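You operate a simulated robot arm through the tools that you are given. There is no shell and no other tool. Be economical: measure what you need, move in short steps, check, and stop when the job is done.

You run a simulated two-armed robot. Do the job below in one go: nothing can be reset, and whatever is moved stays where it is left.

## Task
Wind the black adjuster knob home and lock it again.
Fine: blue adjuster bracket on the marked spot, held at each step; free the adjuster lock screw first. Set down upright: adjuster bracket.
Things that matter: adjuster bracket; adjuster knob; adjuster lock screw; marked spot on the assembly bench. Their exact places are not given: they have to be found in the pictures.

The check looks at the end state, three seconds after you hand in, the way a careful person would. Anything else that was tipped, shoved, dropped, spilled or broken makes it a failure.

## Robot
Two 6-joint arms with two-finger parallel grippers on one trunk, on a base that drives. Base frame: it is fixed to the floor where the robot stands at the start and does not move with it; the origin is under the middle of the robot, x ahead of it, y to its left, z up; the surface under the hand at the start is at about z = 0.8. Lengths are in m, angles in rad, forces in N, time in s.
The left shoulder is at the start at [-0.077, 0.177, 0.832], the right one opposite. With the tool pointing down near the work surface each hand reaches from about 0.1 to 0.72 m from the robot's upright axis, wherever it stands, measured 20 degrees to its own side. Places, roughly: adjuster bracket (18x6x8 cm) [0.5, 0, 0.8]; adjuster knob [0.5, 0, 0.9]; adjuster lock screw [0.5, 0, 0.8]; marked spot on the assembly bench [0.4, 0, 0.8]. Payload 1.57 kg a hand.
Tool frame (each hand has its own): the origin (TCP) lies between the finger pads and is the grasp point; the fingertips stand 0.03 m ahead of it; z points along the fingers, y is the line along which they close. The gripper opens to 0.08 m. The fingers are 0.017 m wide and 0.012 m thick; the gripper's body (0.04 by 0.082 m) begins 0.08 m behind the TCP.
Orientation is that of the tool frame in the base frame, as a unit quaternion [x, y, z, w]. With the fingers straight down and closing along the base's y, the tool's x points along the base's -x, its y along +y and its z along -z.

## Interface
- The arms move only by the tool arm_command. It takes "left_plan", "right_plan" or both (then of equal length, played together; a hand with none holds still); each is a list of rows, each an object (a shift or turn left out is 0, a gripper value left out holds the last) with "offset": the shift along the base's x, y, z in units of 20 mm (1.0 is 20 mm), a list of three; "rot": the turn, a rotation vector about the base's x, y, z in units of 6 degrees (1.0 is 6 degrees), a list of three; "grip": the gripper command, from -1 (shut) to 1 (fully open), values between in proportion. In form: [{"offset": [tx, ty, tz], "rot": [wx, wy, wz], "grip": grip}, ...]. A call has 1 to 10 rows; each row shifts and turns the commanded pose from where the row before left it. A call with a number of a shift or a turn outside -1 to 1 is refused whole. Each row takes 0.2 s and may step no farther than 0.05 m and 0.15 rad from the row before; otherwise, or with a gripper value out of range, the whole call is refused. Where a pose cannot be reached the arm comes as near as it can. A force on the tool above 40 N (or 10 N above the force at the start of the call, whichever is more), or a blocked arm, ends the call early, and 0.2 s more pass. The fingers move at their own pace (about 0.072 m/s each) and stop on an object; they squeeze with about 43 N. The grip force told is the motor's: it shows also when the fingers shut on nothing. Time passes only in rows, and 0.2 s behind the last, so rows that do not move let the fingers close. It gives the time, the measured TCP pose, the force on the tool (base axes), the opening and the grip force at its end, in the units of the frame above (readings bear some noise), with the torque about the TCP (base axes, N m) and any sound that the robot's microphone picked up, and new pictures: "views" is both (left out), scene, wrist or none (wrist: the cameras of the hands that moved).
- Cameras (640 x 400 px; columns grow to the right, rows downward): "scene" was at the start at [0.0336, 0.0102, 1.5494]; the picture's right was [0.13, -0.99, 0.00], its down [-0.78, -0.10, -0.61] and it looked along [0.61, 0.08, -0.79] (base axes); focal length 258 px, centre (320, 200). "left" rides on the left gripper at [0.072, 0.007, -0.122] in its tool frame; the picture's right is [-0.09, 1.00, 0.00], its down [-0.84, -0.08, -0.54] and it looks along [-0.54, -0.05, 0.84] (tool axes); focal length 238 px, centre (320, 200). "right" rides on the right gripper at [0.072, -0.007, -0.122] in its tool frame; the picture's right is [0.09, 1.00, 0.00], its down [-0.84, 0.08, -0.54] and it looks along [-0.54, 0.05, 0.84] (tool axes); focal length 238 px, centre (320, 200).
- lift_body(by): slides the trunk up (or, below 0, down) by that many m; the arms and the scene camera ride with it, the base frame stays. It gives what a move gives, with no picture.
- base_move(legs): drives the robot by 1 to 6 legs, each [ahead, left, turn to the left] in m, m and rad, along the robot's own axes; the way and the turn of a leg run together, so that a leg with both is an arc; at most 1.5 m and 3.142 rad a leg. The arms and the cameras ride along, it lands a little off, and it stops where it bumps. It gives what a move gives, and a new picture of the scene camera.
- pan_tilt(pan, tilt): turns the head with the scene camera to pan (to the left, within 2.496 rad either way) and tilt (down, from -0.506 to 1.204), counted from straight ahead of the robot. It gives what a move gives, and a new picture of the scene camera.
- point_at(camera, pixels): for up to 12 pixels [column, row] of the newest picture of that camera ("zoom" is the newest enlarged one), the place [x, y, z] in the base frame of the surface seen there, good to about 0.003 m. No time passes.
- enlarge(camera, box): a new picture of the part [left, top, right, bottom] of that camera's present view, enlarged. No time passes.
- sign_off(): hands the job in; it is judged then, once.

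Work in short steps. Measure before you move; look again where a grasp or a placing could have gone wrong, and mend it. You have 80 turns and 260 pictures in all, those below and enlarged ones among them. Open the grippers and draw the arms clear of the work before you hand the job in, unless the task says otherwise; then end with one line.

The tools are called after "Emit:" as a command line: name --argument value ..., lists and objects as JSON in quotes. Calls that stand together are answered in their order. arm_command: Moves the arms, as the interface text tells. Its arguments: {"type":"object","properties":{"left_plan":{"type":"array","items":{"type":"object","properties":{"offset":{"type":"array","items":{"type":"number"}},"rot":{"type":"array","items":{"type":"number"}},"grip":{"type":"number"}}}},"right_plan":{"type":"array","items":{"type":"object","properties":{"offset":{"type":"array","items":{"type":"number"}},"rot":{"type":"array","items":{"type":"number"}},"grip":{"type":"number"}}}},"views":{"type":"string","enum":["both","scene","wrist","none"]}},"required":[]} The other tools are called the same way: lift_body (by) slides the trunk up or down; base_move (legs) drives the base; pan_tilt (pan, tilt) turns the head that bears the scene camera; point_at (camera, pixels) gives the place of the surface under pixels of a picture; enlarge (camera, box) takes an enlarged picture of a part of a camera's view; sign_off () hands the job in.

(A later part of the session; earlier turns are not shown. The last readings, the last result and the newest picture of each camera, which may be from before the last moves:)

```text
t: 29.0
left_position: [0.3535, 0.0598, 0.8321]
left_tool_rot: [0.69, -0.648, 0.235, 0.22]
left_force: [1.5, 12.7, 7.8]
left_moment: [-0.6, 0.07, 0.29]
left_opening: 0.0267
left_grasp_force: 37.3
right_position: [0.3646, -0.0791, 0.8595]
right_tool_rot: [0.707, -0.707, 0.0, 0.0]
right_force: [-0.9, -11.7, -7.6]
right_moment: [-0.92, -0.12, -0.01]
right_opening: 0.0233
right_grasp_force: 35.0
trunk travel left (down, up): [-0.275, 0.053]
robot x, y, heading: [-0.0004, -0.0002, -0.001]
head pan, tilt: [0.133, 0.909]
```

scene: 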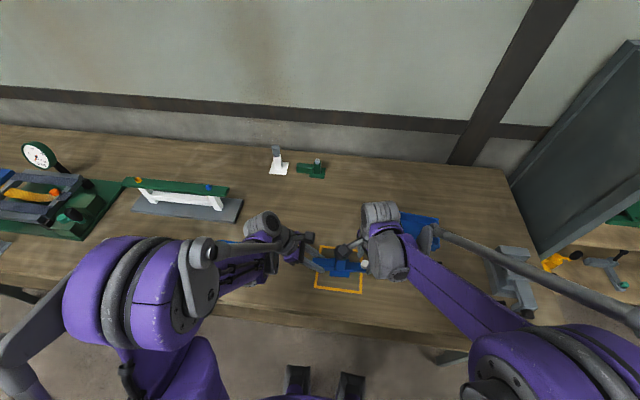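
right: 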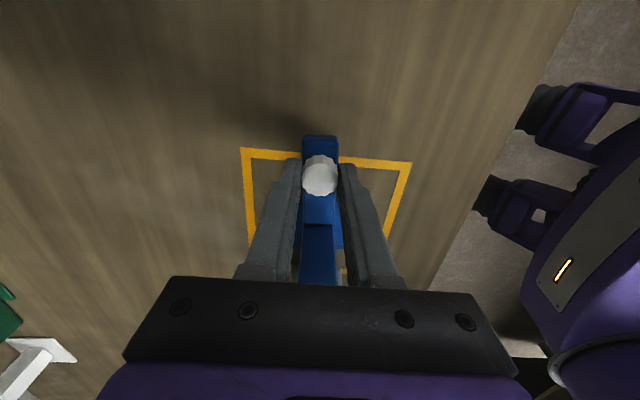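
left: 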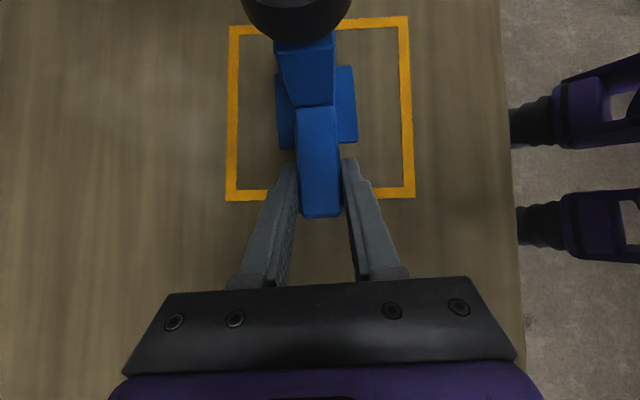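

150° turned. I release the screw, lift, and look at the knob and screw.

Emit:
arm_command --right_plan '[{"grip": 0.1}, {"grip": 0.1}, {"offset": [0, 0, 1]}, {"offset": [0, 0, 1]}, {"offset": [0, 0, 1]}, {"offset": [0, 0, 1]}, {"offset": [0, 0, 1]}, {"offset": [0, -0.5, 1], "grip": 0.5}, {}]'

Emit:
enlarge --camera "scene" --box '[300, 230, 380, 280]'

Emit:
enlarge --camera "right" --box '[210, 120, 430, 258]'

```text
t: 31.0
left_position: [0.3532, 0.0597, 0.8323]
left_tool_rot: [0.69, -0.648, 0.234, 0.221]
left_force: [-0.2, 0.1, -1.8]
left_moment: [0.15, 0.02, 0.02]
left_opening: 0.0266
left_grasp_force: 37.4
right_position: [0.365, -0.0884, 0.9787]
right_tool_rot: [-0.707, 0.708, 0.0, 0.0]
right_force: [0.1, -0.1, 0.3]
right_moment: [0.0, 0.0, 0.01]
right_opening: 0.06
right_grasp_force: 0.2
trunk travel left (down, up): [-0.275, 0.053]
robot x, y, heading: [-0.0013, -0.0006, 0.001]
head pan, tilt: [0.133, 0.909]
```

scene: 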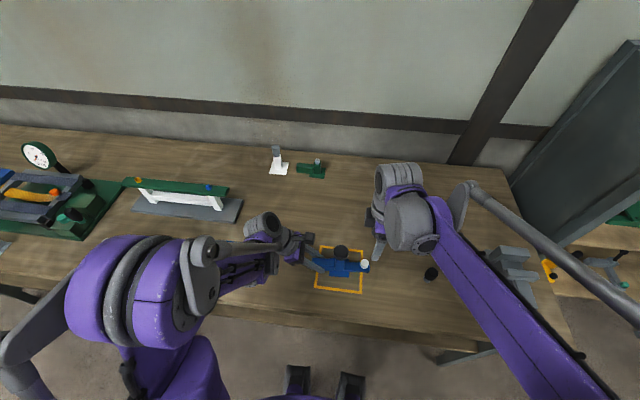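
right: 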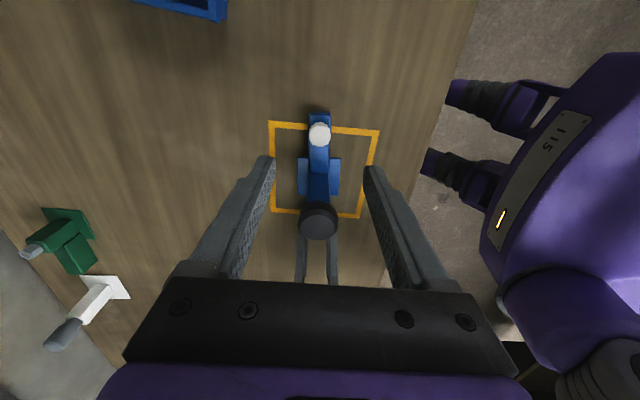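

```text
8.00 times, centred on (340, 255) of scene
```

zoom: 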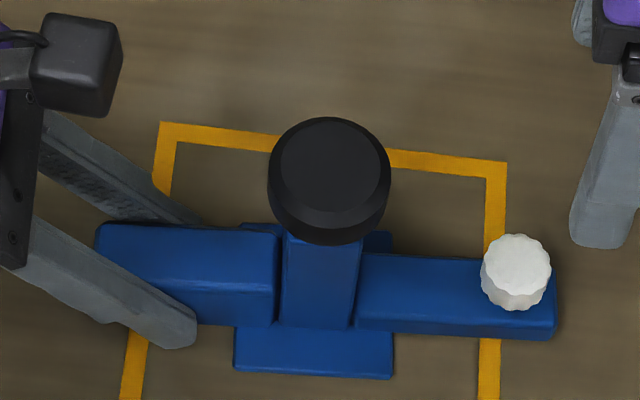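

```text
2.90 times, centred on (320, 189) of right
```

zoom: 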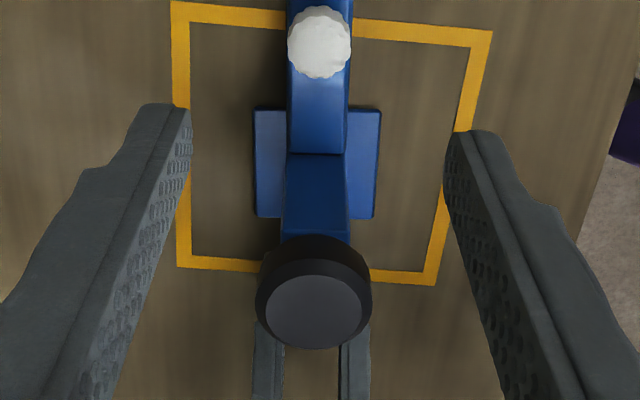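

Screw and knob look fine. I measure knob and post top positions.

Emit:
enlarge --camera "scene" --box '[300, 230, 380, 280]'

Emit:
point_at --camera "zoom" --pixels '[[330, 165], [330, 122], [272, 170], [387, 170], [330, 210], [330, 230], [320, 252], [320, 310], [516, 260], [516, 300], [240, 365], [388, 372]]'

```text
8.00 times, centred on (340, 255) of scene
```

zoom: 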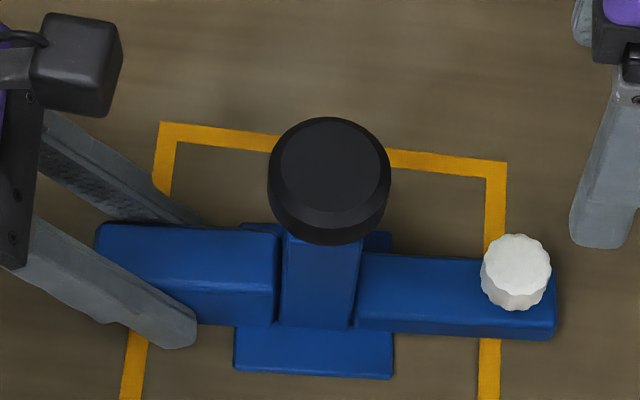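

```text
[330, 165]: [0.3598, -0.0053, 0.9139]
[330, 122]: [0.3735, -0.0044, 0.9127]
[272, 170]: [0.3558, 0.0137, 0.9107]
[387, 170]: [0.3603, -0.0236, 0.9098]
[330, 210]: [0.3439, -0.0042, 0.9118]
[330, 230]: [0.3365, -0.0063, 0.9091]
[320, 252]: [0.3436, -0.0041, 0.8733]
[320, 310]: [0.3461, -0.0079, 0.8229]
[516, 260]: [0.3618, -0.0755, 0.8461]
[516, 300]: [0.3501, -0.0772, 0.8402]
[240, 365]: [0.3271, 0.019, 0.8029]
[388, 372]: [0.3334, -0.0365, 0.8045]
```

Knob centre ≈(0.3565,−0.005), top 0.914. I move the right hand over it and descend to z≈0.922.

Emit:
arm_command --left_plan '[{"offset": [0, 0, -0.03]}, {}, {}, {}, {}, {}, {}, {}, {}, {}]' --right_plan '[{"offset": [-0.1, 0.9, 0]}, {"offset": [-0.1, 0.9, 0]}, {"offset": [-0.1, 0.9, 0]}, {"offset": [-0.1, 0.9, 0]}, {"offset": [-0.03, 0.57, 0]}, {}, {"offset": [0, 0, -0.8]}, {"offset": [0, 0, -0.8]}, {"offset": [0, 0, -0.8]}, {}]'

Emit:
enlarge --camera "scene" --box '[270, 210, 398, 290]'

```text
t: 33.2
left_position: [0.3531, 0.0589, 0.8315]
left_tool_rot: [0.69, -0.648, 0.235, 0.221]
left_force: [-0.1, 0.4, 2.3]
left_moment: [0.23, 0.01, 0.01]
left_opening: 0.0268
left_grasp_force: 37.8
right_position: [0.3544, -0.0023, 0.9313]
right_tool_rot: [0.708, -0.707, 0.0, 0.0]
right_force: [-0.5, -0.3, -0.6]
right_moment: [-0.01, 0.05, -0.01]
right_opening: 0.0601
right_grasp_force: 0.0
trunk travel left (down, up): [-0.275, 0.053]
robot x, y, heading: [0.001, -0.0009, 0.002]
head pan, tilt: [0.133, 0.909]
```

scene: 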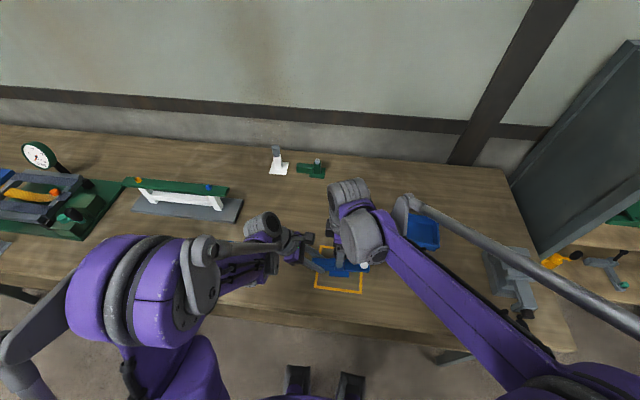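
right: 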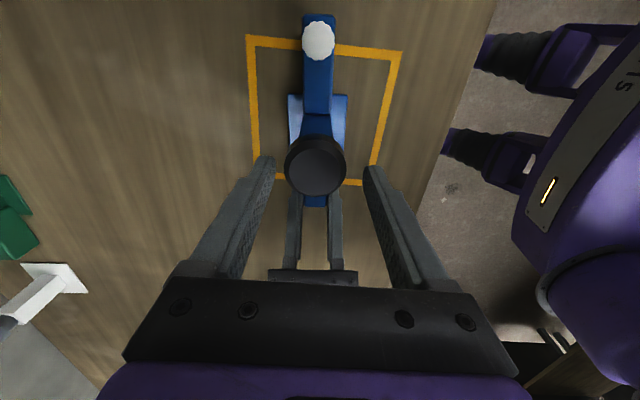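
left: 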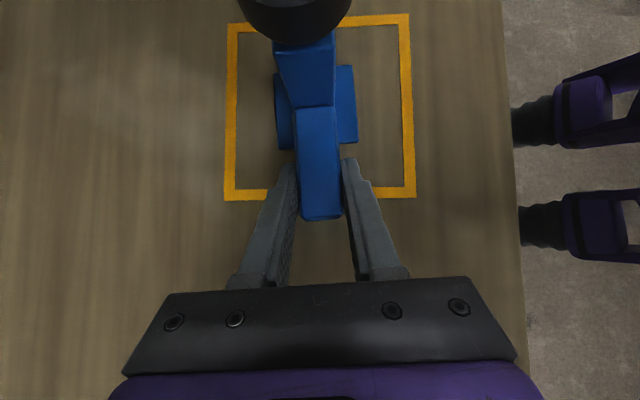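

```text
5.00 times, centred on (334, 250) of scene
```

zoom: 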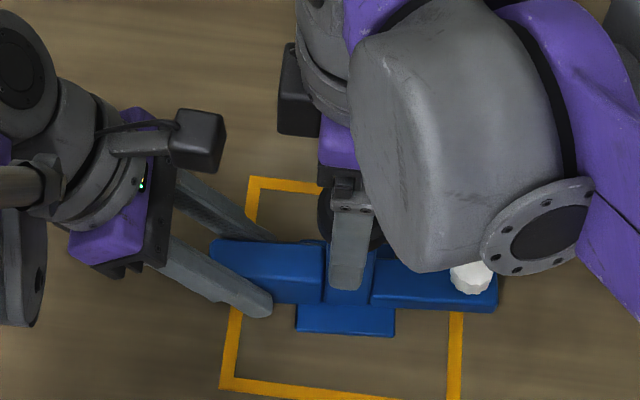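

Knob is centred (316,167). I descend 9 mm and close on it.

Emit:
arm_command --right_plan '[{"offset": [0.08, -0.1, -0.3]}, {"offset": [0, 0, -0.15]}, {"grip": -1}, {"grip": -1}, {"grip": -1}, {}]' --views "wrist"

```text
t: 34.6
left_position: [0.3531, 0.0592, 0.8318]
left_tool_rot: [0.69, -0.649, 0.233, 0.22]
left_force: [-12.6, 2.7, 2.2]
left_moment: [0.03, 0.07, -0.77]
left_opening: 0.0268
left_grasp_force: 37.9
right_position: [0.3557, -0.0068, 0.9222]
right_tool_rot: [0.707, -0.707, 0.001, -0.001]
right_force: [12.3, -4.8, 1.6]
right_moment: [-0.14, -1.05, -0.07]
right_opening: 0.0401
right_grasp_force: 42.8
trunk travel left (down, up): [-0.275, 0.053]
robot x, y, heading: [-0.0005, 0.0018, -0.002]
head pan, tilt: [0.133, 0.909]
```

right: 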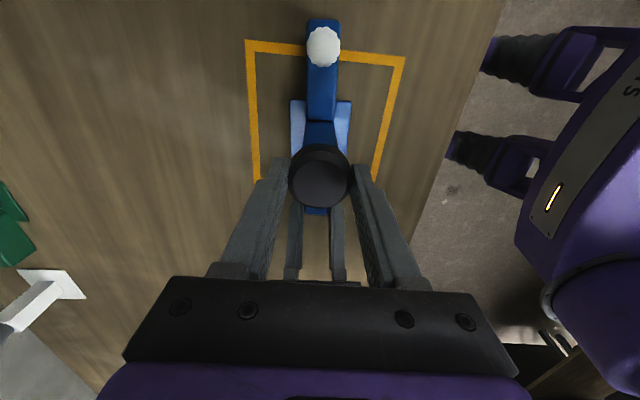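

Gripped at 0.040. I relieve the x load and turn 30° clockwise as trial.

Emit:
arm_command --right_plan '[{"offset": [0.025, -0.01, 0]}, {"rot": [0, 0, -1]}, {"rot": [0, 0, -1]}, {"rot": [0, 0, -1]}, {"rot": [0, 0, -1]}, {"rot": [0, 0, -1]}]' --views "wrist"

```text
t: 36.0
left_position: [0.3542, 0.0604, 0.8319]
left_tool_rot: [0.69, -0.648, 0.234, 0.22]
left_force: [-8.6, -5.2, -6.0]
left_moment: [0.95, 0.25, -0.71]
left_opening: 0.0267
left_grasp_force: 37.9
right_position: [0.3565, -0.0069, 0.9214]
right_tool_rot: [-0.499, 0.867, 0.0, 0.002]
right_force: [8.4, 6.7, 9.3]
right_moment: [0.42, -1.01, 0.05]
right_opening: 0.0402
right_grasp_force: 43.2
trunk travel left (down, up): [-0.275, 0.053]
robot x, y, heading: [0.0021, -0.0024, -0.0]
head pan, tilt: [0.133, 0.909]
```

right: 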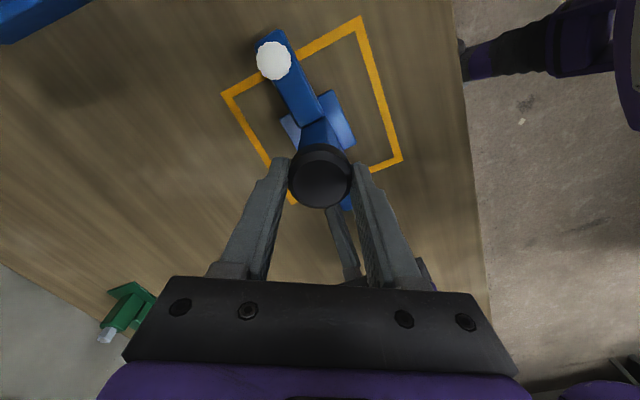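

Turns without torque (0.05). I continue 60° to yaw 0.

Emit:
arm_command --right_plan '[{"offset": [0.02, 0.01, 0.01], "rot": [0, 0, -1]}, {"rot": [0, 0, -1]}, {"rot": [0, 0, -1]}, {"rot": [0, 0, -1]}, {"rot": [0, 0, -1]}, {"rot": [0, 0, -1]}, {"rot": [0, 0, -1]}, {"rot": [0, 0, -1]}, {"rot": [0, 0, -1]}, {"rot": [0, 0, -1]}]' --views "wrist"

```text
t: 38.2
left_position: [0.3533, 0.0602, 0.8316]
left_tool_rot: [0.69, -0.648, 0.235, 0.221]
left_force: [-1.2, -17.2, 16.1]
left_moment: [0.05, 0.02, -0.18]
left_opening: 0.0266
left_grasp_force: 37.3
right_position: [0.3558, -0.0083, 0.9225]
right_tool_rot: [0.001, 1.0, -0.001, 0.0]
right_force: [1.0, 17.5, -16.3]
right_moment: [0.42, -0.08, 0.06]
right_opening: 0.0399
right_grasp_force: 42.7
trunk travel left (down, up): [-0.275, 0.053]
robot x, y, heading: [-0.0013, 0.0016, 0.004]
head pan, tilt: [0.133, 0.909]
```

right: 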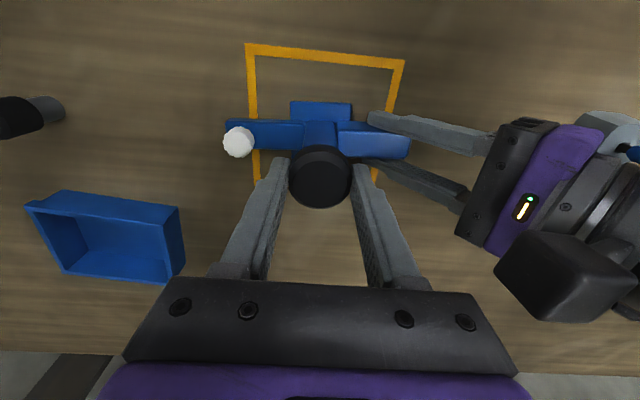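

90° clockwise done; knob draws down (Fz −16). I relieve and go 30° more.

Emit:
arm_command --right_plan '[{"offset": [0, 0.035, -0.03]}, {"rot": [0, 0, -1]}, {"rot": [0, 0, -1]}, {"rot": [0, 0, -1]}, {"rot": [0, 0, -1]}, {"rot": [0, 0, -1]}, {}]' --views "none"

```text
t: 39.8
left_position: [0.3531, 0.0601, 0.832]
left_tool_rot: [0.691, -0.648, 0.235, 0.22]
left_force: [1.1, -21.2, -1.5]
left_moment: [-0.48, -0.06, -0.01]
left_opening: 0.0268
left_grasp_force: 37.1
right_position: [0.354, -0.0068, 0.9213]
right_tool_rot: [0.26, 0.966, 0.0, 0.0]
right_force: [-0.5, 19.9, 16.3]
right_moment: [0.79, 0.24, 0.08]
right_opening: 0.0396
right_grasp_force: 43.0
trunk travel left (down, up): [-0.275, 0.053]
robot x, y, heading: [0.0003, 0.0037, 0.004]
head pan, tilt: [0.133, 0.909]
```

Total 120° clockwise. I open, lift and yaw back, checking the knob's height.

Emit:
arm_command --right_plan '[{"grip": 0.5}, {"grip": 0.5}, {"offset": [0, 0, 1]}, {"offset": [0, 0, 1]}, {"rot": [0, 0, 1]}, {"rot": [0, 0, 1]}, {"rot": [0, 0, 1]}, {"rot": [0, 0, 1]}, {"rot": [0, 0, 1]}, {"rot": [0, 0, 1]}]' --views "none"

Emit:
arm_command --right_plan '[{"rot": [0, 0, 1]}, {"rot": [0, 0, 1]}, {"rot": [0, 0, 1]}, {"rot": [0, 0, 1]}, {"rot": [0, 0, 1]}, {"rot": [0, 0, 1]}, {"rot": [0, 0, 1]}, {"rot": [0, 0, 1]}, {"rot": [0, 0, 1]}, {"rot": [0, 0, 1]}]' --views "none"

Emit:
arm_command --right_plan '[{"rot": [0, 0, 1]}, {"rot": [0, 0, 1]}, {"rot": [0, 0, 1]}, {"rot": [0, 0, 1]}, {}]' --views "wrist"

Emit:
point_at --camera "right" --pixels '[[320, 165], [320, 150], [320, 180], [300, 165], [340, 165]]'

Emit:
enlarge --camera "right" --box '[240, 100, 400, 200]'

```text
t: 42.0
left_position: [0.3539, 0.0606, 0.8321]
left_tool_rot: [0.69, -0.648, 0.234, 0.221]
left_force: [1.1, 0.5, -2.0]
left_moment: [0.13, -0.01, 0.04]
left_opening: 0.0265
left_grasp_force: 36.7
right_position: [0.3562, -0.0072, 0.9607]
right_tool_rot: [-0.053, 0.999, 0.0, 0.0]
right_force: [-0.4, 0.1, 0.5]
right_moment: [-0.01, -0.02, -0.02]
right_opening: 0.0599
right_grasp_force: 0.0
trunk travel left (down, up): [-0.275, 0.053]
robot x, y, heading: [0.0015, -0.0033, -0.004]
head pan, tilt: [0.133, 0.909]
```

```text
t: 44.2
left_position: [0.3538, 0.0616, 0.8312]
left_tool_rot: [0.69, -0.649, 0.234, 0.22]
left_force: [-0.6, 0.0, -1.9]
left_moment: [0.11, 0.0, 0.02]
left_opening: 0.0266
left_grasp_force: 37.7
right_position: [0.3566, -0.0077, 0.9605]
right_tool_rot: [-0.546, 0.838, 0.0, 0.0]
right_force: [0.0, -0.3, -0.1]
right_moment: [0.01, 0.02, 0.02]
right_opening: 0.06
right_grasp_force: 0.0
trunk travel left (down, up): [-0.275, 0.053]
robot x, y, heading: [-0.0021, 0.0011, 0.0]
head pan, tilt: [0.133, 0.909]
```

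```text
t: 45.4
left_position: [0.3536, 0.0599, 0.8316]
left_tool_rot: [0.69, -0.649, 0.234, 0.22]
left_force: [0.3, -0.1, -1.7]
left_moment: [0.17, 0.0, -0.03]
left_opening: 0.0266
left_grasp_force: 36.8
right_position: [0.3568, -0.007, 0.9608]
right_tool_rot: [0.708, -0.706, -0.001, 0.0]
right_force: [-0.6, -0.3, -0.1]
right_moment: [0.02, -0.01, 0.02]
right_opening: 0.0598
right_grasp_force: 0.1
trunk travel left (down, up): [-0.275, 0.053]
robot x, y, heading: [0.0033, -0.0023, -0.0]
head pan, tilt: [0.133, 0.909]
```

right: 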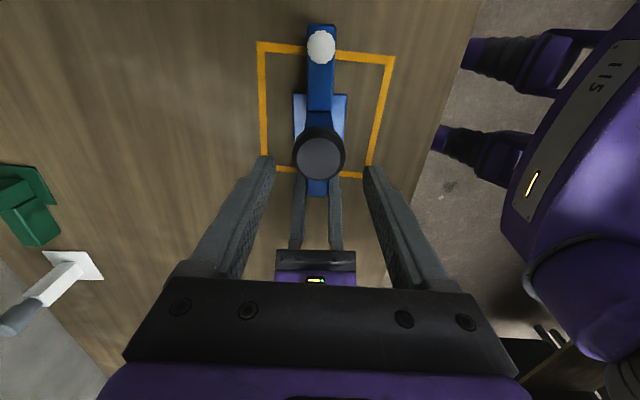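

```text
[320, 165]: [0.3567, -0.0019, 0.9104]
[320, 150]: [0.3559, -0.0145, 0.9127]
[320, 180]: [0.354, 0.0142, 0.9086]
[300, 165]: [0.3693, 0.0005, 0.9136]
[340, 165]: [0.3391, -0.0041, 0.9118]
```

```text
4.00 times, centred on (320, 150) of right
```

zoom: 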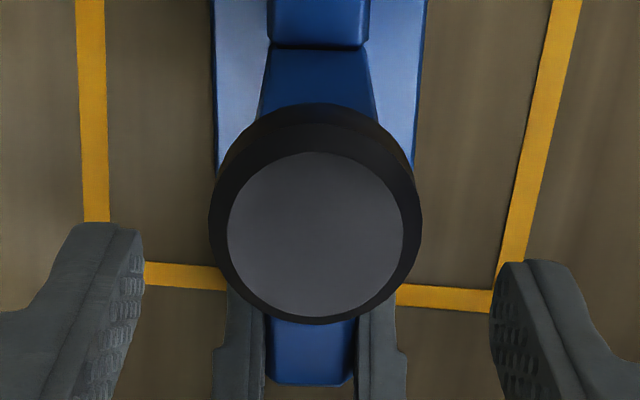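

Top reads ≈0.9115, slightly lower. Regrasp for another clockwise stroke.

Emit:
arm_command --left_plan '[{"offset": [0, 0, -0.02]}, {}, {}, {}, {}, {}, {}]' --right_plan '[{"offset": [0, 0.03, -1]}, {"offset": [0, 0, -1]}, {}, {"grip": -1}, {"grip": -1}, {"grip": -1}, {}]' --views "none"

Emit:
arm_command --right_plan '[{"rot": [0, 0, -1]}, {"rot": [0, 0, -1]}, {"rot": [0, 0, -1]}, {"rot": [0, 0, -1]}, {"rot": [0, 0, -1]}, {"rot": [0, 0, -1]}, {"rot": [0, 0, -1]}, {"rot": [0, 0, -1]}, {"rot": [0, 0, -1]}, {"rot": [0, 0, -1]}]' --views "none"

```text
t: 47.0
left_position: [0.3532, 0.0602, 0.8327]
left_tool_rot: [0.69, -0.648, 0.234, 0.221]
left_force: [-13.0, 3.5, 2.1]
left_moment: [-0.19, -0.08, -0.83]
left_opening: 0.0266
left_grasp_force: 37.4
right_position: [0.3557, -0.0059, 0.9202]
right_tool_rot: [0.707, -0.707, 0.001, -0.001]
right_force: [12.2, -3.9, -0.7]
right_moment: [-0.28, -1.0, -0.03]
right_opening: 0.0397
right_grasp_force: 43.0
trunk travel left (down, up): [-0.275, 0.053]
robot x, y, heading: [0.0008, -0.0049, -0.001]
head pan, tilt: [0.133, 0.909]
```

```text
t: 49.2
left_position: [0.3539, 0.0599, 0.8325]
left_tool_rot: [0.69, -0.648, 0.234, 0.22]
left_force: [-6.3, -8.7, -0.3]
left_moment: [1.04, 0.2, -0.46]
left_opening: 0.0267
left_grasp_force: 37.0
right_position: [0.3558, -0.0063, 0.9218]
right_tool_rot: [-0.259, 0.966, 0.0, 0.0]
right_force: [6.2, 8.1, -0.7]
right_moment: [-0.14, -0.72, 0.05]
right_opening: 0.0396
right_grasp_force: 42.6
trunk travel left (down, up): [-0.275, 0.053]
robot x, y, heading: [0.0013, 0.0037, -0.0]
head pan, tilt: [0.133, 0.909]
```

No stop yet; I continue 60° more.

Emit:
arm_command --right_plan '[{"offset": [0.01, 0.02, 0], "rot": [0, 0, -1]}, {"rot": [0, 0, -1]}, {"rot": [0, 0, -1]}, {"rot": [0, 0, -1]}, {"rot": [0, 0, -1]}, {"rot": [0, 0, -1]}, {"rot": [0, 0, -1]}, {"rot": [0, 0, -1]}, {"rot": [0, 0, -1]}, {"rot": [0, 0, -1]}]' --views "none"

```text
t: 51.4
left_position: [0.3548, 0.0607, 0.8315]
left_tool_rot: [0.69, -0.648, 0.235, 0.22]
left_force: [-8.1, 5.4, 4.9]
left_moment: [0.03, 0.14, -0.55]
left_opening: 0.0267
left_grasp_force: 37.4
right_position: [0.3573, -0.0058, 0.9219]
right_tool_rot: [0.261, 0.965, 0.0, 0.001]
right_force: [7.6, -5.9, -5.1]
right_moment: [-0.79, -0.91, 0.1]
right_opening: 0.0396
right_grasp_force: 43.2
trunk travel left (down, up): [-0.275, 0.053]
robot x, y, heading: [0.0022, -0.0003, -0.001]
head pan, tilt: [0.133, 0.909]
```

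Small torque rise (0.10). I release, return to yaw +90, and measure the knob top again from the same pose.

Emit:
arm_command --right_plan '[{"grip": 0.5}, {"grip": 0.5}, {"offset": [0, 0, 1]}, {"offset": [0, 0, 1]}, {"rot": [0, 0, 1]}, {"rot": [0, 0, 1]}, {"rot": [0, 0, 1]}, {"rot": [0, 0, 1]}, {"rot": [0, 0, 1]}, {"rot": [0, 0, 1]}]' --views "none"

Emit:
arm_command --right_plan '[{"rot": [0, 0, 1]}, {"rot": [0, 0, 1]}, {"rot": [0, 0, 1]}, {"rot": [0, 0, 1]}, {"rot": [0, 0, 1]}, {"rot": [0, 0, 1]}, {"rot": [0, 0, 1]}, {"rot": [0, 0, 1]}, {"rot": [0, 0, 1]}, {"rot": [0, 0, 1]}]' --views "none"

Emit:
arm_command --right_plan '[{"rot": [0, 0, 1]}, {"rot": [0, 0, 1]}, {"rot": [0, 0, 1]}, {"rot": [0, 0, 1]}, {"offset": [0, -0.9, 0.5]}, {"offset": [0, -0.9, 0.5]}, {"offset": [0, -0.9, 0]}, {"offset": [0, -0.9, 0]}, {}]' --views "wrist"

Emit:
enlarge --camera "scene" --box '[300, 230, 380, 280]'

Emit:
point_at --camera "zoom" --pixels '[[330, 165], [330, 150], [310, 170], [350, 170], [330, 190], [310, 190], [350, 190], [290, 170], [370, 170], [330, 130], [320, 252], [516, 260]]'

```text
t: 53.6
left_position: [0.3535, 0.0589, 0.8307]
left_tool_rot: [0.69, -0.648, 0.234, 0.22]
left_force: [0.1, -0.6, -1.9]
left_moment: [0.14, 0.03, -0.01]
left_opening: 0.0266
left_grasp_force: 37.7
right_position: [0.3575, -0.0056, 0.9611]
right_tool_rot: [-0.053, 0.999, 0.0, 0.0]
right_force: [0.9, -1.0, 0.0]
right_moment: [-0.01, 0.0, -0.01]
right_opening: 0.06
right_grasp_force: 0.0
trunk travel left (down, up): [-0.275, 0.053]
robot x, y, heading: [0.0007, 0.002, -0.003]
head pan, tilt: [0.133, 0.909]
```

```text
t: 55.8
left_position: [0.3535, 0.0594, 0.8316]
left_tool_rot: [0.691, -0.648, 0.234, 0.22]
left_force: [-0.5, 0.5, -1.2]
left_moment: [0.15, 0.02, 0.01]
left_opening: 0.0266
left_grasp_force: 37.5
right_position: [0.3586, -0.0053, 0.9619]
right_tool_rot: [-0.545, 0.838, 0.0, 0.0]
right_force: [0.6, -0.4, 0.5]
right_moment: [0.0, 0.0, -0.01]
right_opening: 0.0602
right_grasp_force: 0.0
trunk travel left (down, up): [-0.275, 0.053]
robot x, y, heading: [0.0005, -0.0026, 0.001]
head pan, tilt: [0.133, 0.909]
```

```text
t: 57.8
left_position: [0.3533, 0.0597, 0.8324]
left_tool_rot: [0.69, -0.648, 0.235, 0.22]
left_force: [-0.1, -0.4, -2.1]
left_moment: [0.16, 0.04, -0.01]
left_opening: 0.0265
left_grasp_force: 37.3
right_position: [0.3564, -0.0781, 0.9807]
right_tool_rot: [0.707, -0.707, 0.0, 0.0]
right_force: [-0.7, -0.2, -0.2]
right_moment: [0.03, -0.03, 0.02]
right_opening: 0.0601
right_grasp_force: 0.1
trunk travel left (down, up): [-0.275, 0.053]
robot x, y, heading: [0.0018, 0.0011, -0.0]
head pan, tilt: [0.133, 0.909]
```

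right: 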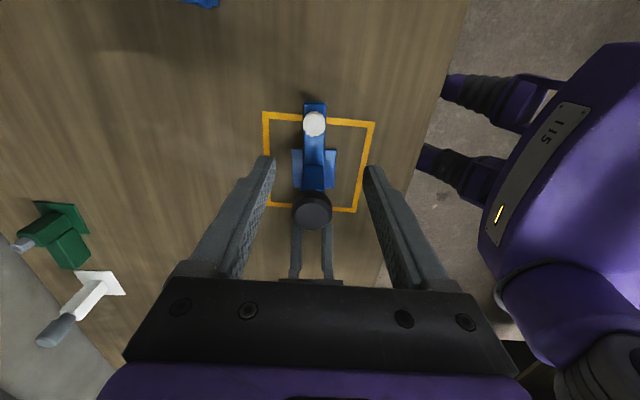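

```text
8.00 times, centred on (340, 255) of scene
```

zoom: 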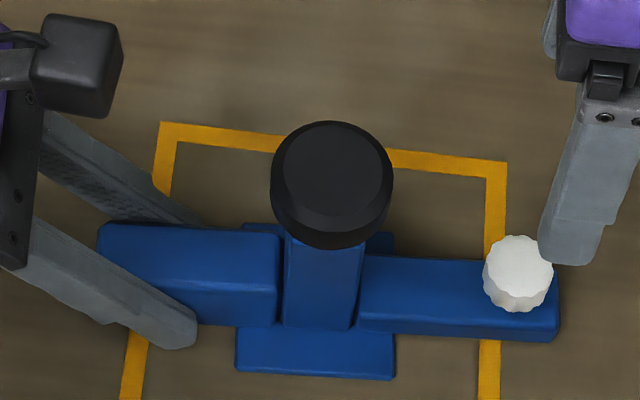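

```text
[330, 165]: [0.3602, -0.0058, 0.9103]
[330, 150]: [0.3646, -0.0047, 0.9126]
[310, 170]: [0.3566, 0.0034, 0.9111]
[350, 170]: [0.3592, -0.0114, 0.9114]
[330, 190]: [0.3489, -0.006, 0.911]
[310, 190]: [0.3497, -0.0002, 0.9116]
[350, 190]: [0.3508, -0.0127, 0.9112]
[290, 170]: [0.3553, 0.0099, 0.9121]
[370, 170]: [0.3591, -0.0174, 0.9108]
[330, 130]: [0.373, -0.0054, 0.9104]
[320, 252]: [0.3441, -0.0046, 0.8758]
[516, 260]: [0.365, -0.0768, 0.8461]
```

Knob has dropped ≈1.7 mm over 240°, so clockwise winds it down. I take a third stroke, starting from yaw +120.

Emit:
arm_command --left_plan '[{"offset": [0, 0, -0.02]}, {}, {}, {}, {}, {}, {}, {}, {}, {}]' --right_plan '[{"offset": [0, 0.9, 0], "rot": [0, 0, 1]}, {"offset": [0, 0.9, 0], "rot": [0, 0, 1]}, {"offset": [0, 0.9, 0], "rot": [0, 0, 1]}, {"offset": [0, 0.9, 0], "rot": [0, 0, 1]}, {"offset": [0, 0, 0], "rot": [0, 0, 1]}, {}, {"offset": [0, 0, -1]}, {"offset": [0, 0, -1]}, {"offset": [0, 0, -1]}, {}]' --views "wrist"

```text
t: 60.0
left_position: [0.3525, 0.0592, 0.8315]
left_tool_rot: [0.69, -0.648, 0.235, 0.221]
left_force: [-0.1, -0.5, -1.0]
left_moment: [0.17, -0.01, -0.01]
left_opening: 0.0266
left_grasp_force: 37.8
right_position: [0.3582, -0.0068, 0.9213]
right_tool_rot: [0.866, -0.5, 0.0, 0.0]
right_force: [0.1, 0.3, 0.1]
right_moment: [0.0, 0.02, -0.01]
right_opening: 0.06
right_grasp_force: 0.0
trunk travel left (down, up): [-0.275, 0.053]
robot x, y, heading: [-0.0002, 0.0005, 0.001]
head pan, tilt: [0.133, 0.909]
```

right: 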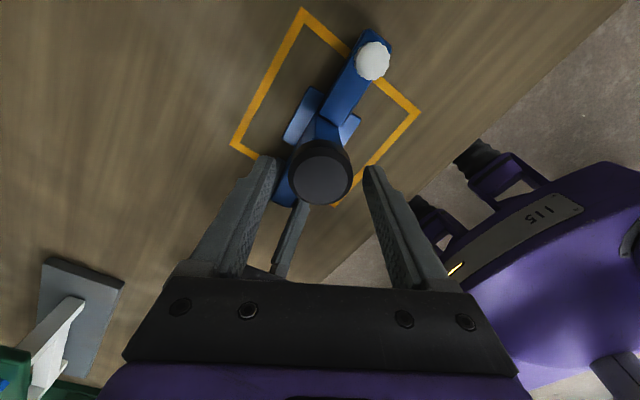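
left: 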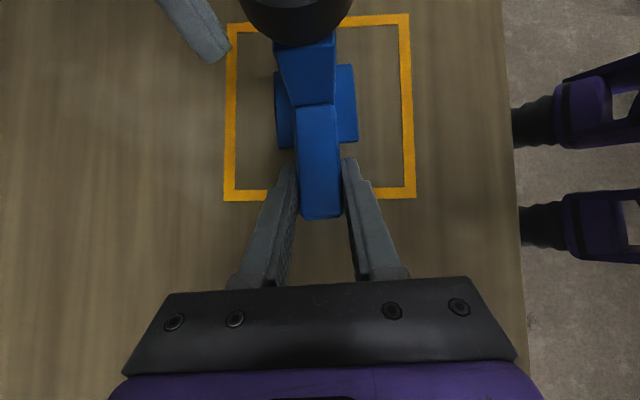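

Knob centred at (320,175). Close and turn 60° clockwise.

Emit:
arm_command --right_plan '[{"grip": -1}, {"grip": -1}, {"grip": -1}, {}]' --views "none"

Emit:
arm_command --right_plan '[{"rot": [0, 0, -1]}, {"rot": [0, 0, -1]}, {"rot": [0, 0, -1]}, {"rot": [0, 0, -1]}, {"rot": [0, 0, -1]}, {"rot": [0, 0, -1]}, {"rot": [0, 0, -1]}, {"rot": [0, 0, -1]}, {"rot": [0, 0, -1]}, {"rot": [0, 0, -1]}]' --views "none"

```text
t: 61.0
left_position: [0.3539, 0.0601, 0.8315]
left_tool_rot: [0.69, -0.648, 0.235, 0.22]
left_force: [0.7, 2.1, 1.5]
left_moment: [-0.19, -0.06, 0.06]
left_opening: 0.0264
left_grasp_force: 37.4
right_position: [0.3573, -0.0054, 0.9209]
right_tool_rot: [0.866, -0.5, 0.0, 0.0]
right_force: [-0.6, -2.3, -0.6]
right_moment: [-0.09, 0.13, 0.04]
right_opening: 0.0397
right_grasp_force: 43.2
trunk travel left (down, up): [-0.275, 0.053]
robot x, y, heading: [-0.0049, -0.0006, 0.003]
head pan, tilt: [0.133, 0.909]
```

```text
t: 63.2
left_position: [0.3542, 0.0587, 0.8315]
left_tool_rot: [0.691, -0.648, 0.235, 0.22]
left_force: [1.8, 0.3, 0.7]
left_moment: [0.17, 0.48, -0.44]
left_opening: 0.0267
left_grasp_force: 37.3
right_position: [0.3563, -0.007, 0.9221]
right_tool_rot: [-0.5, 0.866, 0.001, 0.0]
right_force: [-2.5, 0.5, 0.1]
right_moment: [-0.24, -0.3, 0.54]
right_opening: 0.0405
right_grasp_force: 43.2
trunk travel left (down, up): [-0.275, 0.053]
robot x, y, heading: [0.0012, 0.0003, 0.004]
head pan, tilt: [0.133, 0.909]
```

Torque jumped to 0.54 N·m: this looks like the home stop. I test with 12° more.

Emit:
arm_command --right_plan '[{"rot": [0, 0, -1]}, {"rot": [0, 0, -1]}, {}]' --views "wrist"

```text
t: 64.0
left_position: [0.3536, 0.0598, 0.8318]
left_tool_rot: [0.69, -0.649, 0.234, 0.22]
left_force: [2.3, -1.7, -3.5]
left_moment: [0.32, 0.23, -0.37]
left_opening: 0.0268
left_grasp_force: 37.7
right_position: [0.3581, -0.0062, 0.9203]
right_tool_rot: [-0.405, 0.914, 0.0, 0.001]
right_force: [-1.9, 1.1, 0.5]
right_moment: [0.02, -0.04, 0.5]
right_opening: 0.0398
right_grasp_force: 43.1
trunk travel left (down, up): [-0.275, 0.053]
robot x, y, heading: [0.0005, 0.0002, 0.001]
head pan, tilt: [0.133, 0.909]
```

right: 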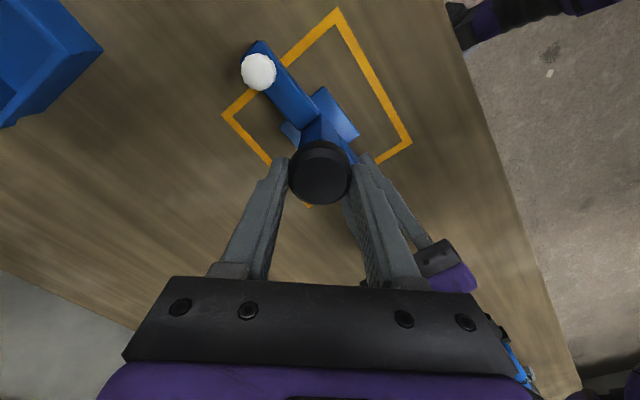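

Torque stays at 0.5 with the grip slipping: the knob is home. I release, lift, and move back over the screw at yaw +120.

Emit:
arm_command --right_plan '[{"grip": 0.5}, {"grip": 0.5}, {"offset": [0, 0, 1]}, {"offset": [0, 0, 1]}, {"offset": [0, 0, 1]}, {"offset": [0, -0.9, 0], "rot": [0, 0, 1]}, {"offset": [0.1, -0.9, 0], "rot": [0, 0, 1], "grip": 0.1}, {"offset": [0.1, -0.9, 0], "rot": [0, 0, 1]}, {"offset": [0.1, -0.9, 0], "rot": [0, 0, 1]}, {"rot": [0, 0, 1]}]' --views "none"

Emit:
arm_command --right_plan '[{"rot": [0, 0, 1]}, {"rot": [0, 0, 1]}, {"rot": [0, 0, 1]}, {"rot": [0, 0, 1]}, {"rot": [0, 0, 1]}, {"rot": [0, 0, 1]}, {"rot": [0, 0, 1]}, {}]' --views "wrist"

Emit:
enlarge --camera "scene" --box '[300, 230, 380, 280]'

Emit:
point_at --camera "zoom" --pixels '[[330, 165], [310, 170], [350, 170], [330, 190], [310, 190], [350, 190], [516, 250], [516, 260], [516, 275], [500, 262], [532, 262]]'

```text
t: 66.2
left_position: [0.3535, 0.0608, 0.831]
left_tool_rot: [0.69, -0.648, 0.235, 0.22]
left_force: [-0.8, 0.1, -2.5]
left_moment: [0.13, 0.01, 0.01]
left_opening: 0.0266
left_grasp_force: 37.7
right_position: [0.3626, -0.0768, 0.9803]
right_tool_rot: [-0.63, 0.777, -0.001, 0.0]
right_force: [1.0, -0.1, 0.5]
right_moment: [-0.04, -0.01, 0.0]
right_opening: 0.0442
right_grasp_force: 0.0
trunk travel left (down, up): [-0.275, 0.053]
robot x, y, heading: [-0.0011, 0.0017, -0.001]
head pan, tilt: [0.133, 0.909]
```

```text
t: 68.0
left_position: [0.3554, 0.0599, 0.8326]
left_tool_rot: [0.69, -0.648, 0.234, 0.22]
left_force: [0.9, -0.1, -1.7]
left_moment: [0.16, 0.0, -0.04]
left_opening: 0.0267
left_grasp_force: 37.2
right_position: [0.3624, -0.0792, 0.9818]
right_tool_rot: [0.866, -0.499, 0.0, 0.0]
right_force: [0.4, -0.9, 1.1]
right_moment: [-0.02, -0.02, 0.0]
right_opening: 0.0439
right_grasp_force: 0.0
trunk travel left (down, up): [-0.275, 0.053]
robot x, y, heading: [0.0027, 0.0007, -0.002]
head pan, tilt: [0.133, 0.909]
```

right: 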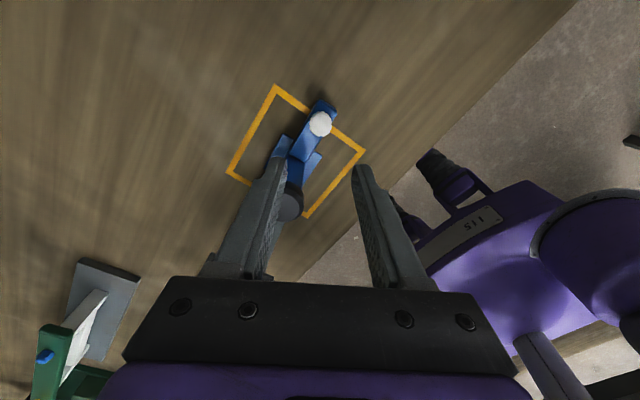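

```text
8.00 times, centred on (340, 255) of scene
```

zoom: 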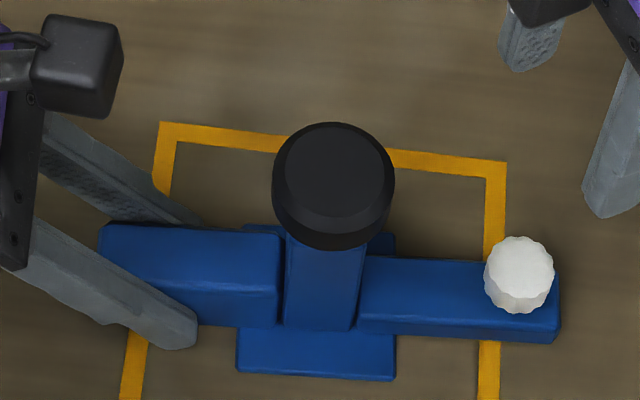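

```text
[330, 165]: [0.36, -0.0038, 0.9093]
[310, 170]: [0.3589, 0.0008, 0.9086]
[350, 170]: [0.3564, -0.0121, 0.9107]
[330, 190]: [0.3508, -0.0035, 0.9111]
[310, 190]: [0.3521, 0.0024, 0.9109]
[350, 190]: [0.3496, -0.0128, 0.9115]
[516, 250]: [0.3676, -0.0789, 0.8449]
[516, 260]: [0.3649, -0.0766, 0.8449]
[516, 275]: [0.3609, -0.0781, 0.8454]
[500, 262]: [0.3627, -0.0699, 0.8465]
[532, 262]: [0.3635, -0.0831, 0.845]
```

Knob top now ≈0.910. I descend on the screw and grip.

Emit:
arm_command --left_plan '[{"offset": [0, 0, -0.03]}, {}, {}, {}, {}, {}, {}, {}]' --right_plan '[{"offset": [0.05, 0.07, -1]}, {"offset": [0, 0, -1]}, {"offset": [0, 0, -1]}, {"offset": [0, 0, -1]}, {"offset": [0, 0, -1]}, {"offset": [0, 0, -0.8]}, {"offset": [0, 0, -0.35]}, {}]' --views "wrist"

```text
t: 69.8
left_position: [0.3544, 0.0601, 0.8314]
left_tool_rot: [0.691, -0.648, 0.235, 0.219]
left_force: [1.2, -0.7, 16.8]
left_moment: [0.43, 0.07, -0.01]
left_opening: 0.0266
left_grasp_force: 37.7
right_position: [0.3637, -0.0757, 0.8571]
right_tool_rot: [0.866, -0.5, 0.0, 0.0]
right_force: [1.0, -0.1, -0.1]
right_moment: [-0.02, 0.0, 0.0]
right_opening: 0.0441
right_grasp_force: 0.1
trunk travel left (down, up): [-0.275, 0.053]
robot x, y, heading: [0.001, -0.0019, 0.002]
head pan, tilt: [0.133, 0.909]
```

right: 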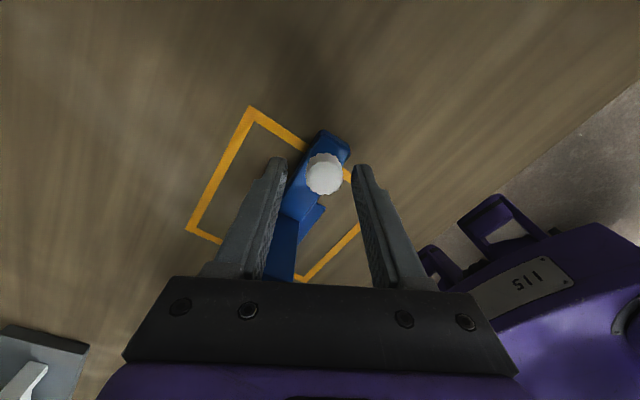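
left: 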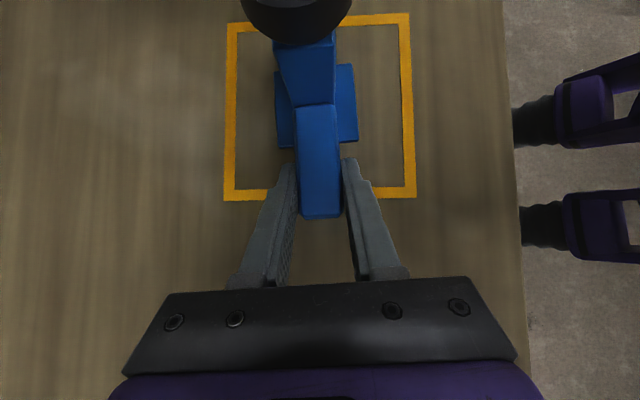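

Slight re-centring, then close and turn clockwise 60°.

Emit:
arm_command --right_plan '[{"offset": [-0.04, -0.04, 0]}, {"grip": -1}, {"grip": -1}, {"grip": -1}, {"grip": -1}, {}]' --views "none"

Emit:
arm_command --right_plan '[{"rot": [0, 0, -1]}, {"rot": [0, 0, -1]}, {"rot": [0, 0, -1]}, {"rot": [0, 0, -1]}, {"rot": [0, 0, -1]}, {"rot": [0, 0, -1]}, {"rot": [0, 0, -1]}, {"rot": [0, 0, -1]}, {"rot": [0, 0, -1]}, {"rot": [0, 0, -1]}]' --views "none"

```text
t: 71.2
left_position: [0.3529, 0.0604, 0.8316]
left_tool_rot: [0.69, -0.648, 0.235, 0.22]
left_force: [3.2, 3.0, 20.3]
left_moment: [0.08, -0.19, 0.33]
left_opening: 0.027
left_grasp_force: 37.7
right_position: [0.3624, -0.0771, 0.8572]
right_tool_rot: [0.866, -0.501, -0.001, -0.001]
right_force: [-2.2, -5.6, -1.2]
right_moment: [-0.34, 0.28, -0.07]
right_opening: 0.0232
right_grasp_force: 35.6
trunk travel left (down, up): [-0.275, 0.053]
robot x, y, heading: [0.0025, -0.0009, -0.005]
head pan, tilt: [0.133, 0.909]
```

```text
t: 73.4
left_position: [0.3534, 0.0592, 0.8303]
left_tool_rot: [0.69, -0.648, 0.235, 0.22]
left_force: [-0.1, -2.1, 12.0]
left_moment: [-0.43, 0.07, 0.3]
left_opening: 0.0267
left_grasp_force: 37.4
right_position: [0.3633, -0.0776, 0.8582]
right_tool_rot: [-0.499, 0.866, 0.0, -0.001]
right_force: [-1.6, 0.0, -5.6]
right_moment: [-0.37, -0.11, 0.03]
right_opening: 0.0232
right_grasp_force: 35.7
trunk travel left (down, up): [-0.275, 0.053]
robot x, y, heading: [0.0008, 0.0045, -0.002]
head pan, tilt: [0.133, 0.909]
```

Turning freely. I continue 60° more.

Emit:
arm_command --right_plan '[{"rot": [0, 0, -1]}, {"rot": [0, 0, -1]}, {"rot": [0, 0, -1]}, {"rot": [0, 0, -1]}, {"rot": [0, 0, -1]}, {"rot": [0, 0, -1]}, {"rot": [0, 0, -1]}, {"rot": [0, 0, -1]}, {"rot": [0, 0, -1]}, {"rot": [0, 0, -1]}]' --views "none"

Emit:
arm_command --right_plan '[{"rot": [0, 0, -1]}, {"rot": [0, 0, -1]}, {"rot": [0, 0, -1]}, {"rot": [0, 0, -1]}]' --views "none"

```text
t: 75.6
left_position: [0.3531, 0.06, 0.8305]
left_tool_rot: [0.69, -0.649, 0.233, 0.219]
left_force: [-6.0, 17.6, 8.3]
left_moment: [0.39, 0.4, -0.63]
left_opening: 0.0264
left_grasp_force: 37.5
right_position: [0.3628, -0.078, 0.8577]
right_tool_rot: [0.001, 1.0, -0.001, 0.001]
right_force: [5.9, -18.6, 0.7]
right_moment: [-0.57, -0.76, 0.02]
right_opening: 0.0235
right_grasp_force: 36.1
trunk travel left (down, up): [-0.275, 0.053]
robot x, y, heading: [0.0028, 0.0006, 0.001]
head pan, tilt: [0.133, 0.909]
```

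```text
t: 76.6
left_position: [0.3548, 0.0605, 0.8306]
left_tool_rot: [0.69, -0.649, 0.233, 0.22]
left_force: [-5.6, 21.3, 2.0]
left_moment: [0.71, 0.43, -0.48]
left_opening: 0.0266
left_grasp_force: 37.4
right_position: [0.3626, -0.0779, 0.8572]
right_tool_rot: [0.208, 0.978, -0.001, 0.0]
right_force: [4.1, -21.6, 2.3]
right_moment: [-0.7, -0.55, 0.03]
right_opening: 0.0235
right_grasp_force: 35.7
trunk travel left (down, up): [-0.275, 0.053]
robot x, y, heading: [-0.0016, 0.002, -0.001]
head pan, tilt: [0.133, 0.909]
```

144° so far; I relieve the y load and turn 36° more, expecting the lock.

Emit:
arm_command --right_plan '[{"offset": [0.01, -0.04, 0]}, {"rot": [0, 0, -1]}, {"rot": [0, 0, -1]}, {"rot": [0, 0, -1]}, {"rot": [0, 0, -1]}, {"rot": [0, 0, -1]}, {"rot": [0, 0, -1]}, {}]' --views "wrist"

```text
t: 78.4
left_position: [0.3547, 0.0588, 0.831]
left_tool_rot: [0.691, -0.648, 0.235, 0.22]
left_force: [4.6, -0.4, -7.4]
left_moment: [0.21, -0.1, 0.59]
left_opening: 0.0267
left_grasp_force: 37.2
right_position: [0.3625, -0.0759, 0.8575]
right_tool_rot: [0.5, 0.866, -0.001, 0.0]
right_force: [-4.8, 0.9, 5.5]
right_moment: [0.67, 0.28, 0.19]
right_opening: 0.0233
right_grasp_force: 35.5
trunk travel left (down, up): [-0.275, 0.053]
robot x, y, heading: [0.0015, -0.0003, 0.001]
head pan, tilt: [0.133, 0.909]
```

right: 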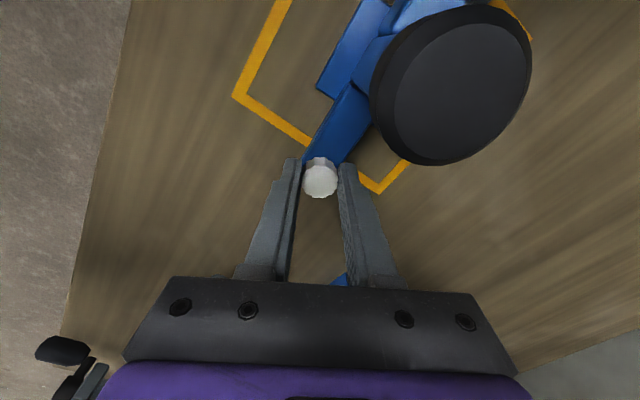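

Torque rises to 0.19. I turn 18° more to see whether it saturates.

Emit:
arm_command --right_plan '[{"rot": [0, 0, -1]}, {"rot": [0, 0, -1]}, {"rot": [0, 0, -1]}]' --views "none"

Emit:
enlarge --camera "right" --box '[280, 140, 360, 190]'

Emit:
arm_command --right_plan '[{"rot": [0, 0, -1]}, {"rot": [0, 0, -1]}]' --views "none"

Emit:
enlarge --camera "right" --box '[280, 140, 360, 190]'

```text
t: 79.2
left_position: [0.3548, 0.0609, 0.8299]
left_tool_rot: [0.69, -0.649, 0.234, 0.22]
left_force: [2.4, 0.8, -1.7]
left_moment: [0.46, -0.07, -0.14]
left_opening: 0.0268
left_grasp_force: 37.2
right_position: [0.3633, -0.0781, 0.8564]
right_tool_rot: [0.631, 0.776, 0.0, 0.0]
right_force: [-0.7, -0.4, 0.9]
right_moment: [-0.41, 0.13, 0.39]
right_opening: 0.0233
right_grasp_force: 35.1
trunk travel left (down, up): [-0.275, 0.053]
robot x, y, heading: [0.0001, -0.0024, -0.001]
head pan, tilt: [0.133, 0.909]
```

```text
8.00 times, centred on (320, 165) of right
```

zoom: 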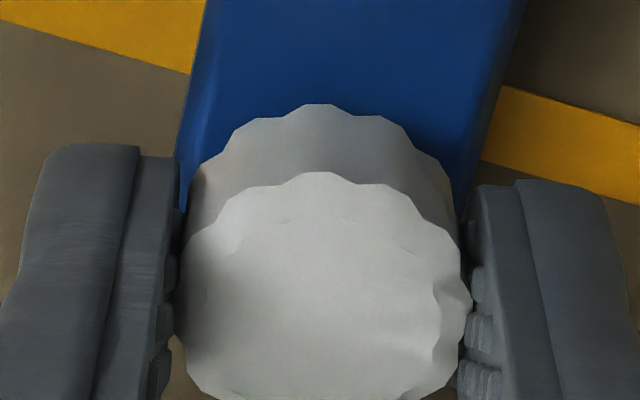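

```text
t: 79.8
left_position: [0.3545, 0.0598, 0.8303]
left_tool_rot: [0.69, -0.649, 0.234, 0.221]
left_force: [1.3, -0.4, 4.0]
left_moment: [-0.74, 0.15, -0.03]
left_opening: 0.0266
left_grasp_force: 37.2
right_position: [0.3635, -0.0781, 0.8569]
right_tool_rot: [0.707, 0.707, 0.0, 0.0]
right_force: [-1.4, -0.4, -5.2]
right_moment: [-0.12, -0.18, 0.24]
right_opening: 0.0237
right_grasp_force: 35.4
trunk travel left (down, up): [-0.275, 0.053]
robot x, y, heading: [0.0006, 0.0025, 0.002]
head pan, tilt: [0.133, 0.909]
```

```text
8.00 times, centred on (320, 165) of right
```

zoom: 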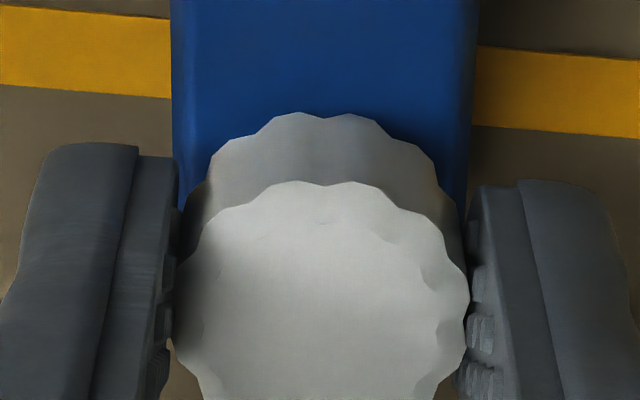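

The serrations shifted against the fingers while the torque peaked at 0.39: the screw is tight. I release and draw the right hand up and away.

Emit:
arm_command --right_plan '[{"grip": 0.1}, {"grip": 0.1}, {"offset": [0, 0, 1]}, {"offset": [0, 0, 1]}, {"offset": [0, 0, 1]}, {"offset": [0, 0, 1]}, {"offset": [0, -0.5, 1]}, {"offset": [0, -1, 1]}, {"offset": [0, -1, 1]}, {"offset": [0, -1, 1]}]' --views "scene"

Emit:
enlarge --camera "scene" --box '[300, 230, 380, 280]'

```text
t: 82.0
left_position: [0.3536, 0.0601, 0.8312]
left_tool_rot: [0.69, -0.649, 0.234, 0.22]
left_force: [0.2, 0.9, -0.8]
left_moment: [0.15, 0.01, 0.01]
left_opening: 0.0266
left_grasp_force: 37.5
right_position: [0.3622, -0.1483, 1.0189]
right_tool_rot: [0.707, 0.707, 0.0, 0.0]
right_force: [-0.9, -0.1, 1.0]
right_moment: [0.04, 0.02, 0.02]
right_opening: 0.044
right_grasp_force: 0.1
trunk travel left (down, up): [-0.275, 0.053]
robot x, y, heading: [-0.0011, 0.0012, 0.003]
head pan, tilt: [0.133, 0.909]
```

scene: 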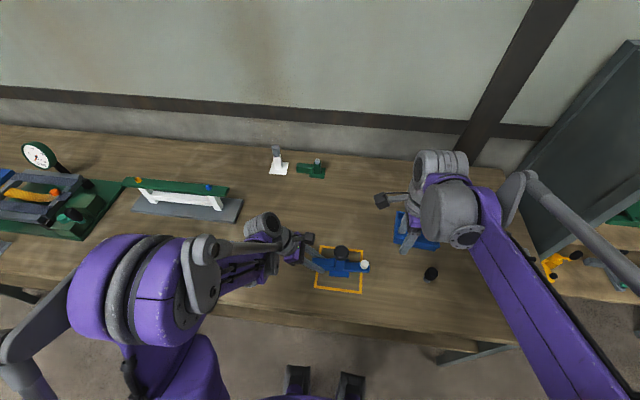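

```text
8.00 times, centred on (340, 255) of scene
```

zoom: 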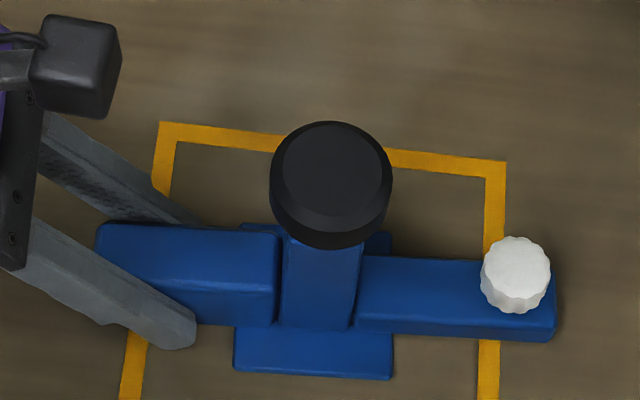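

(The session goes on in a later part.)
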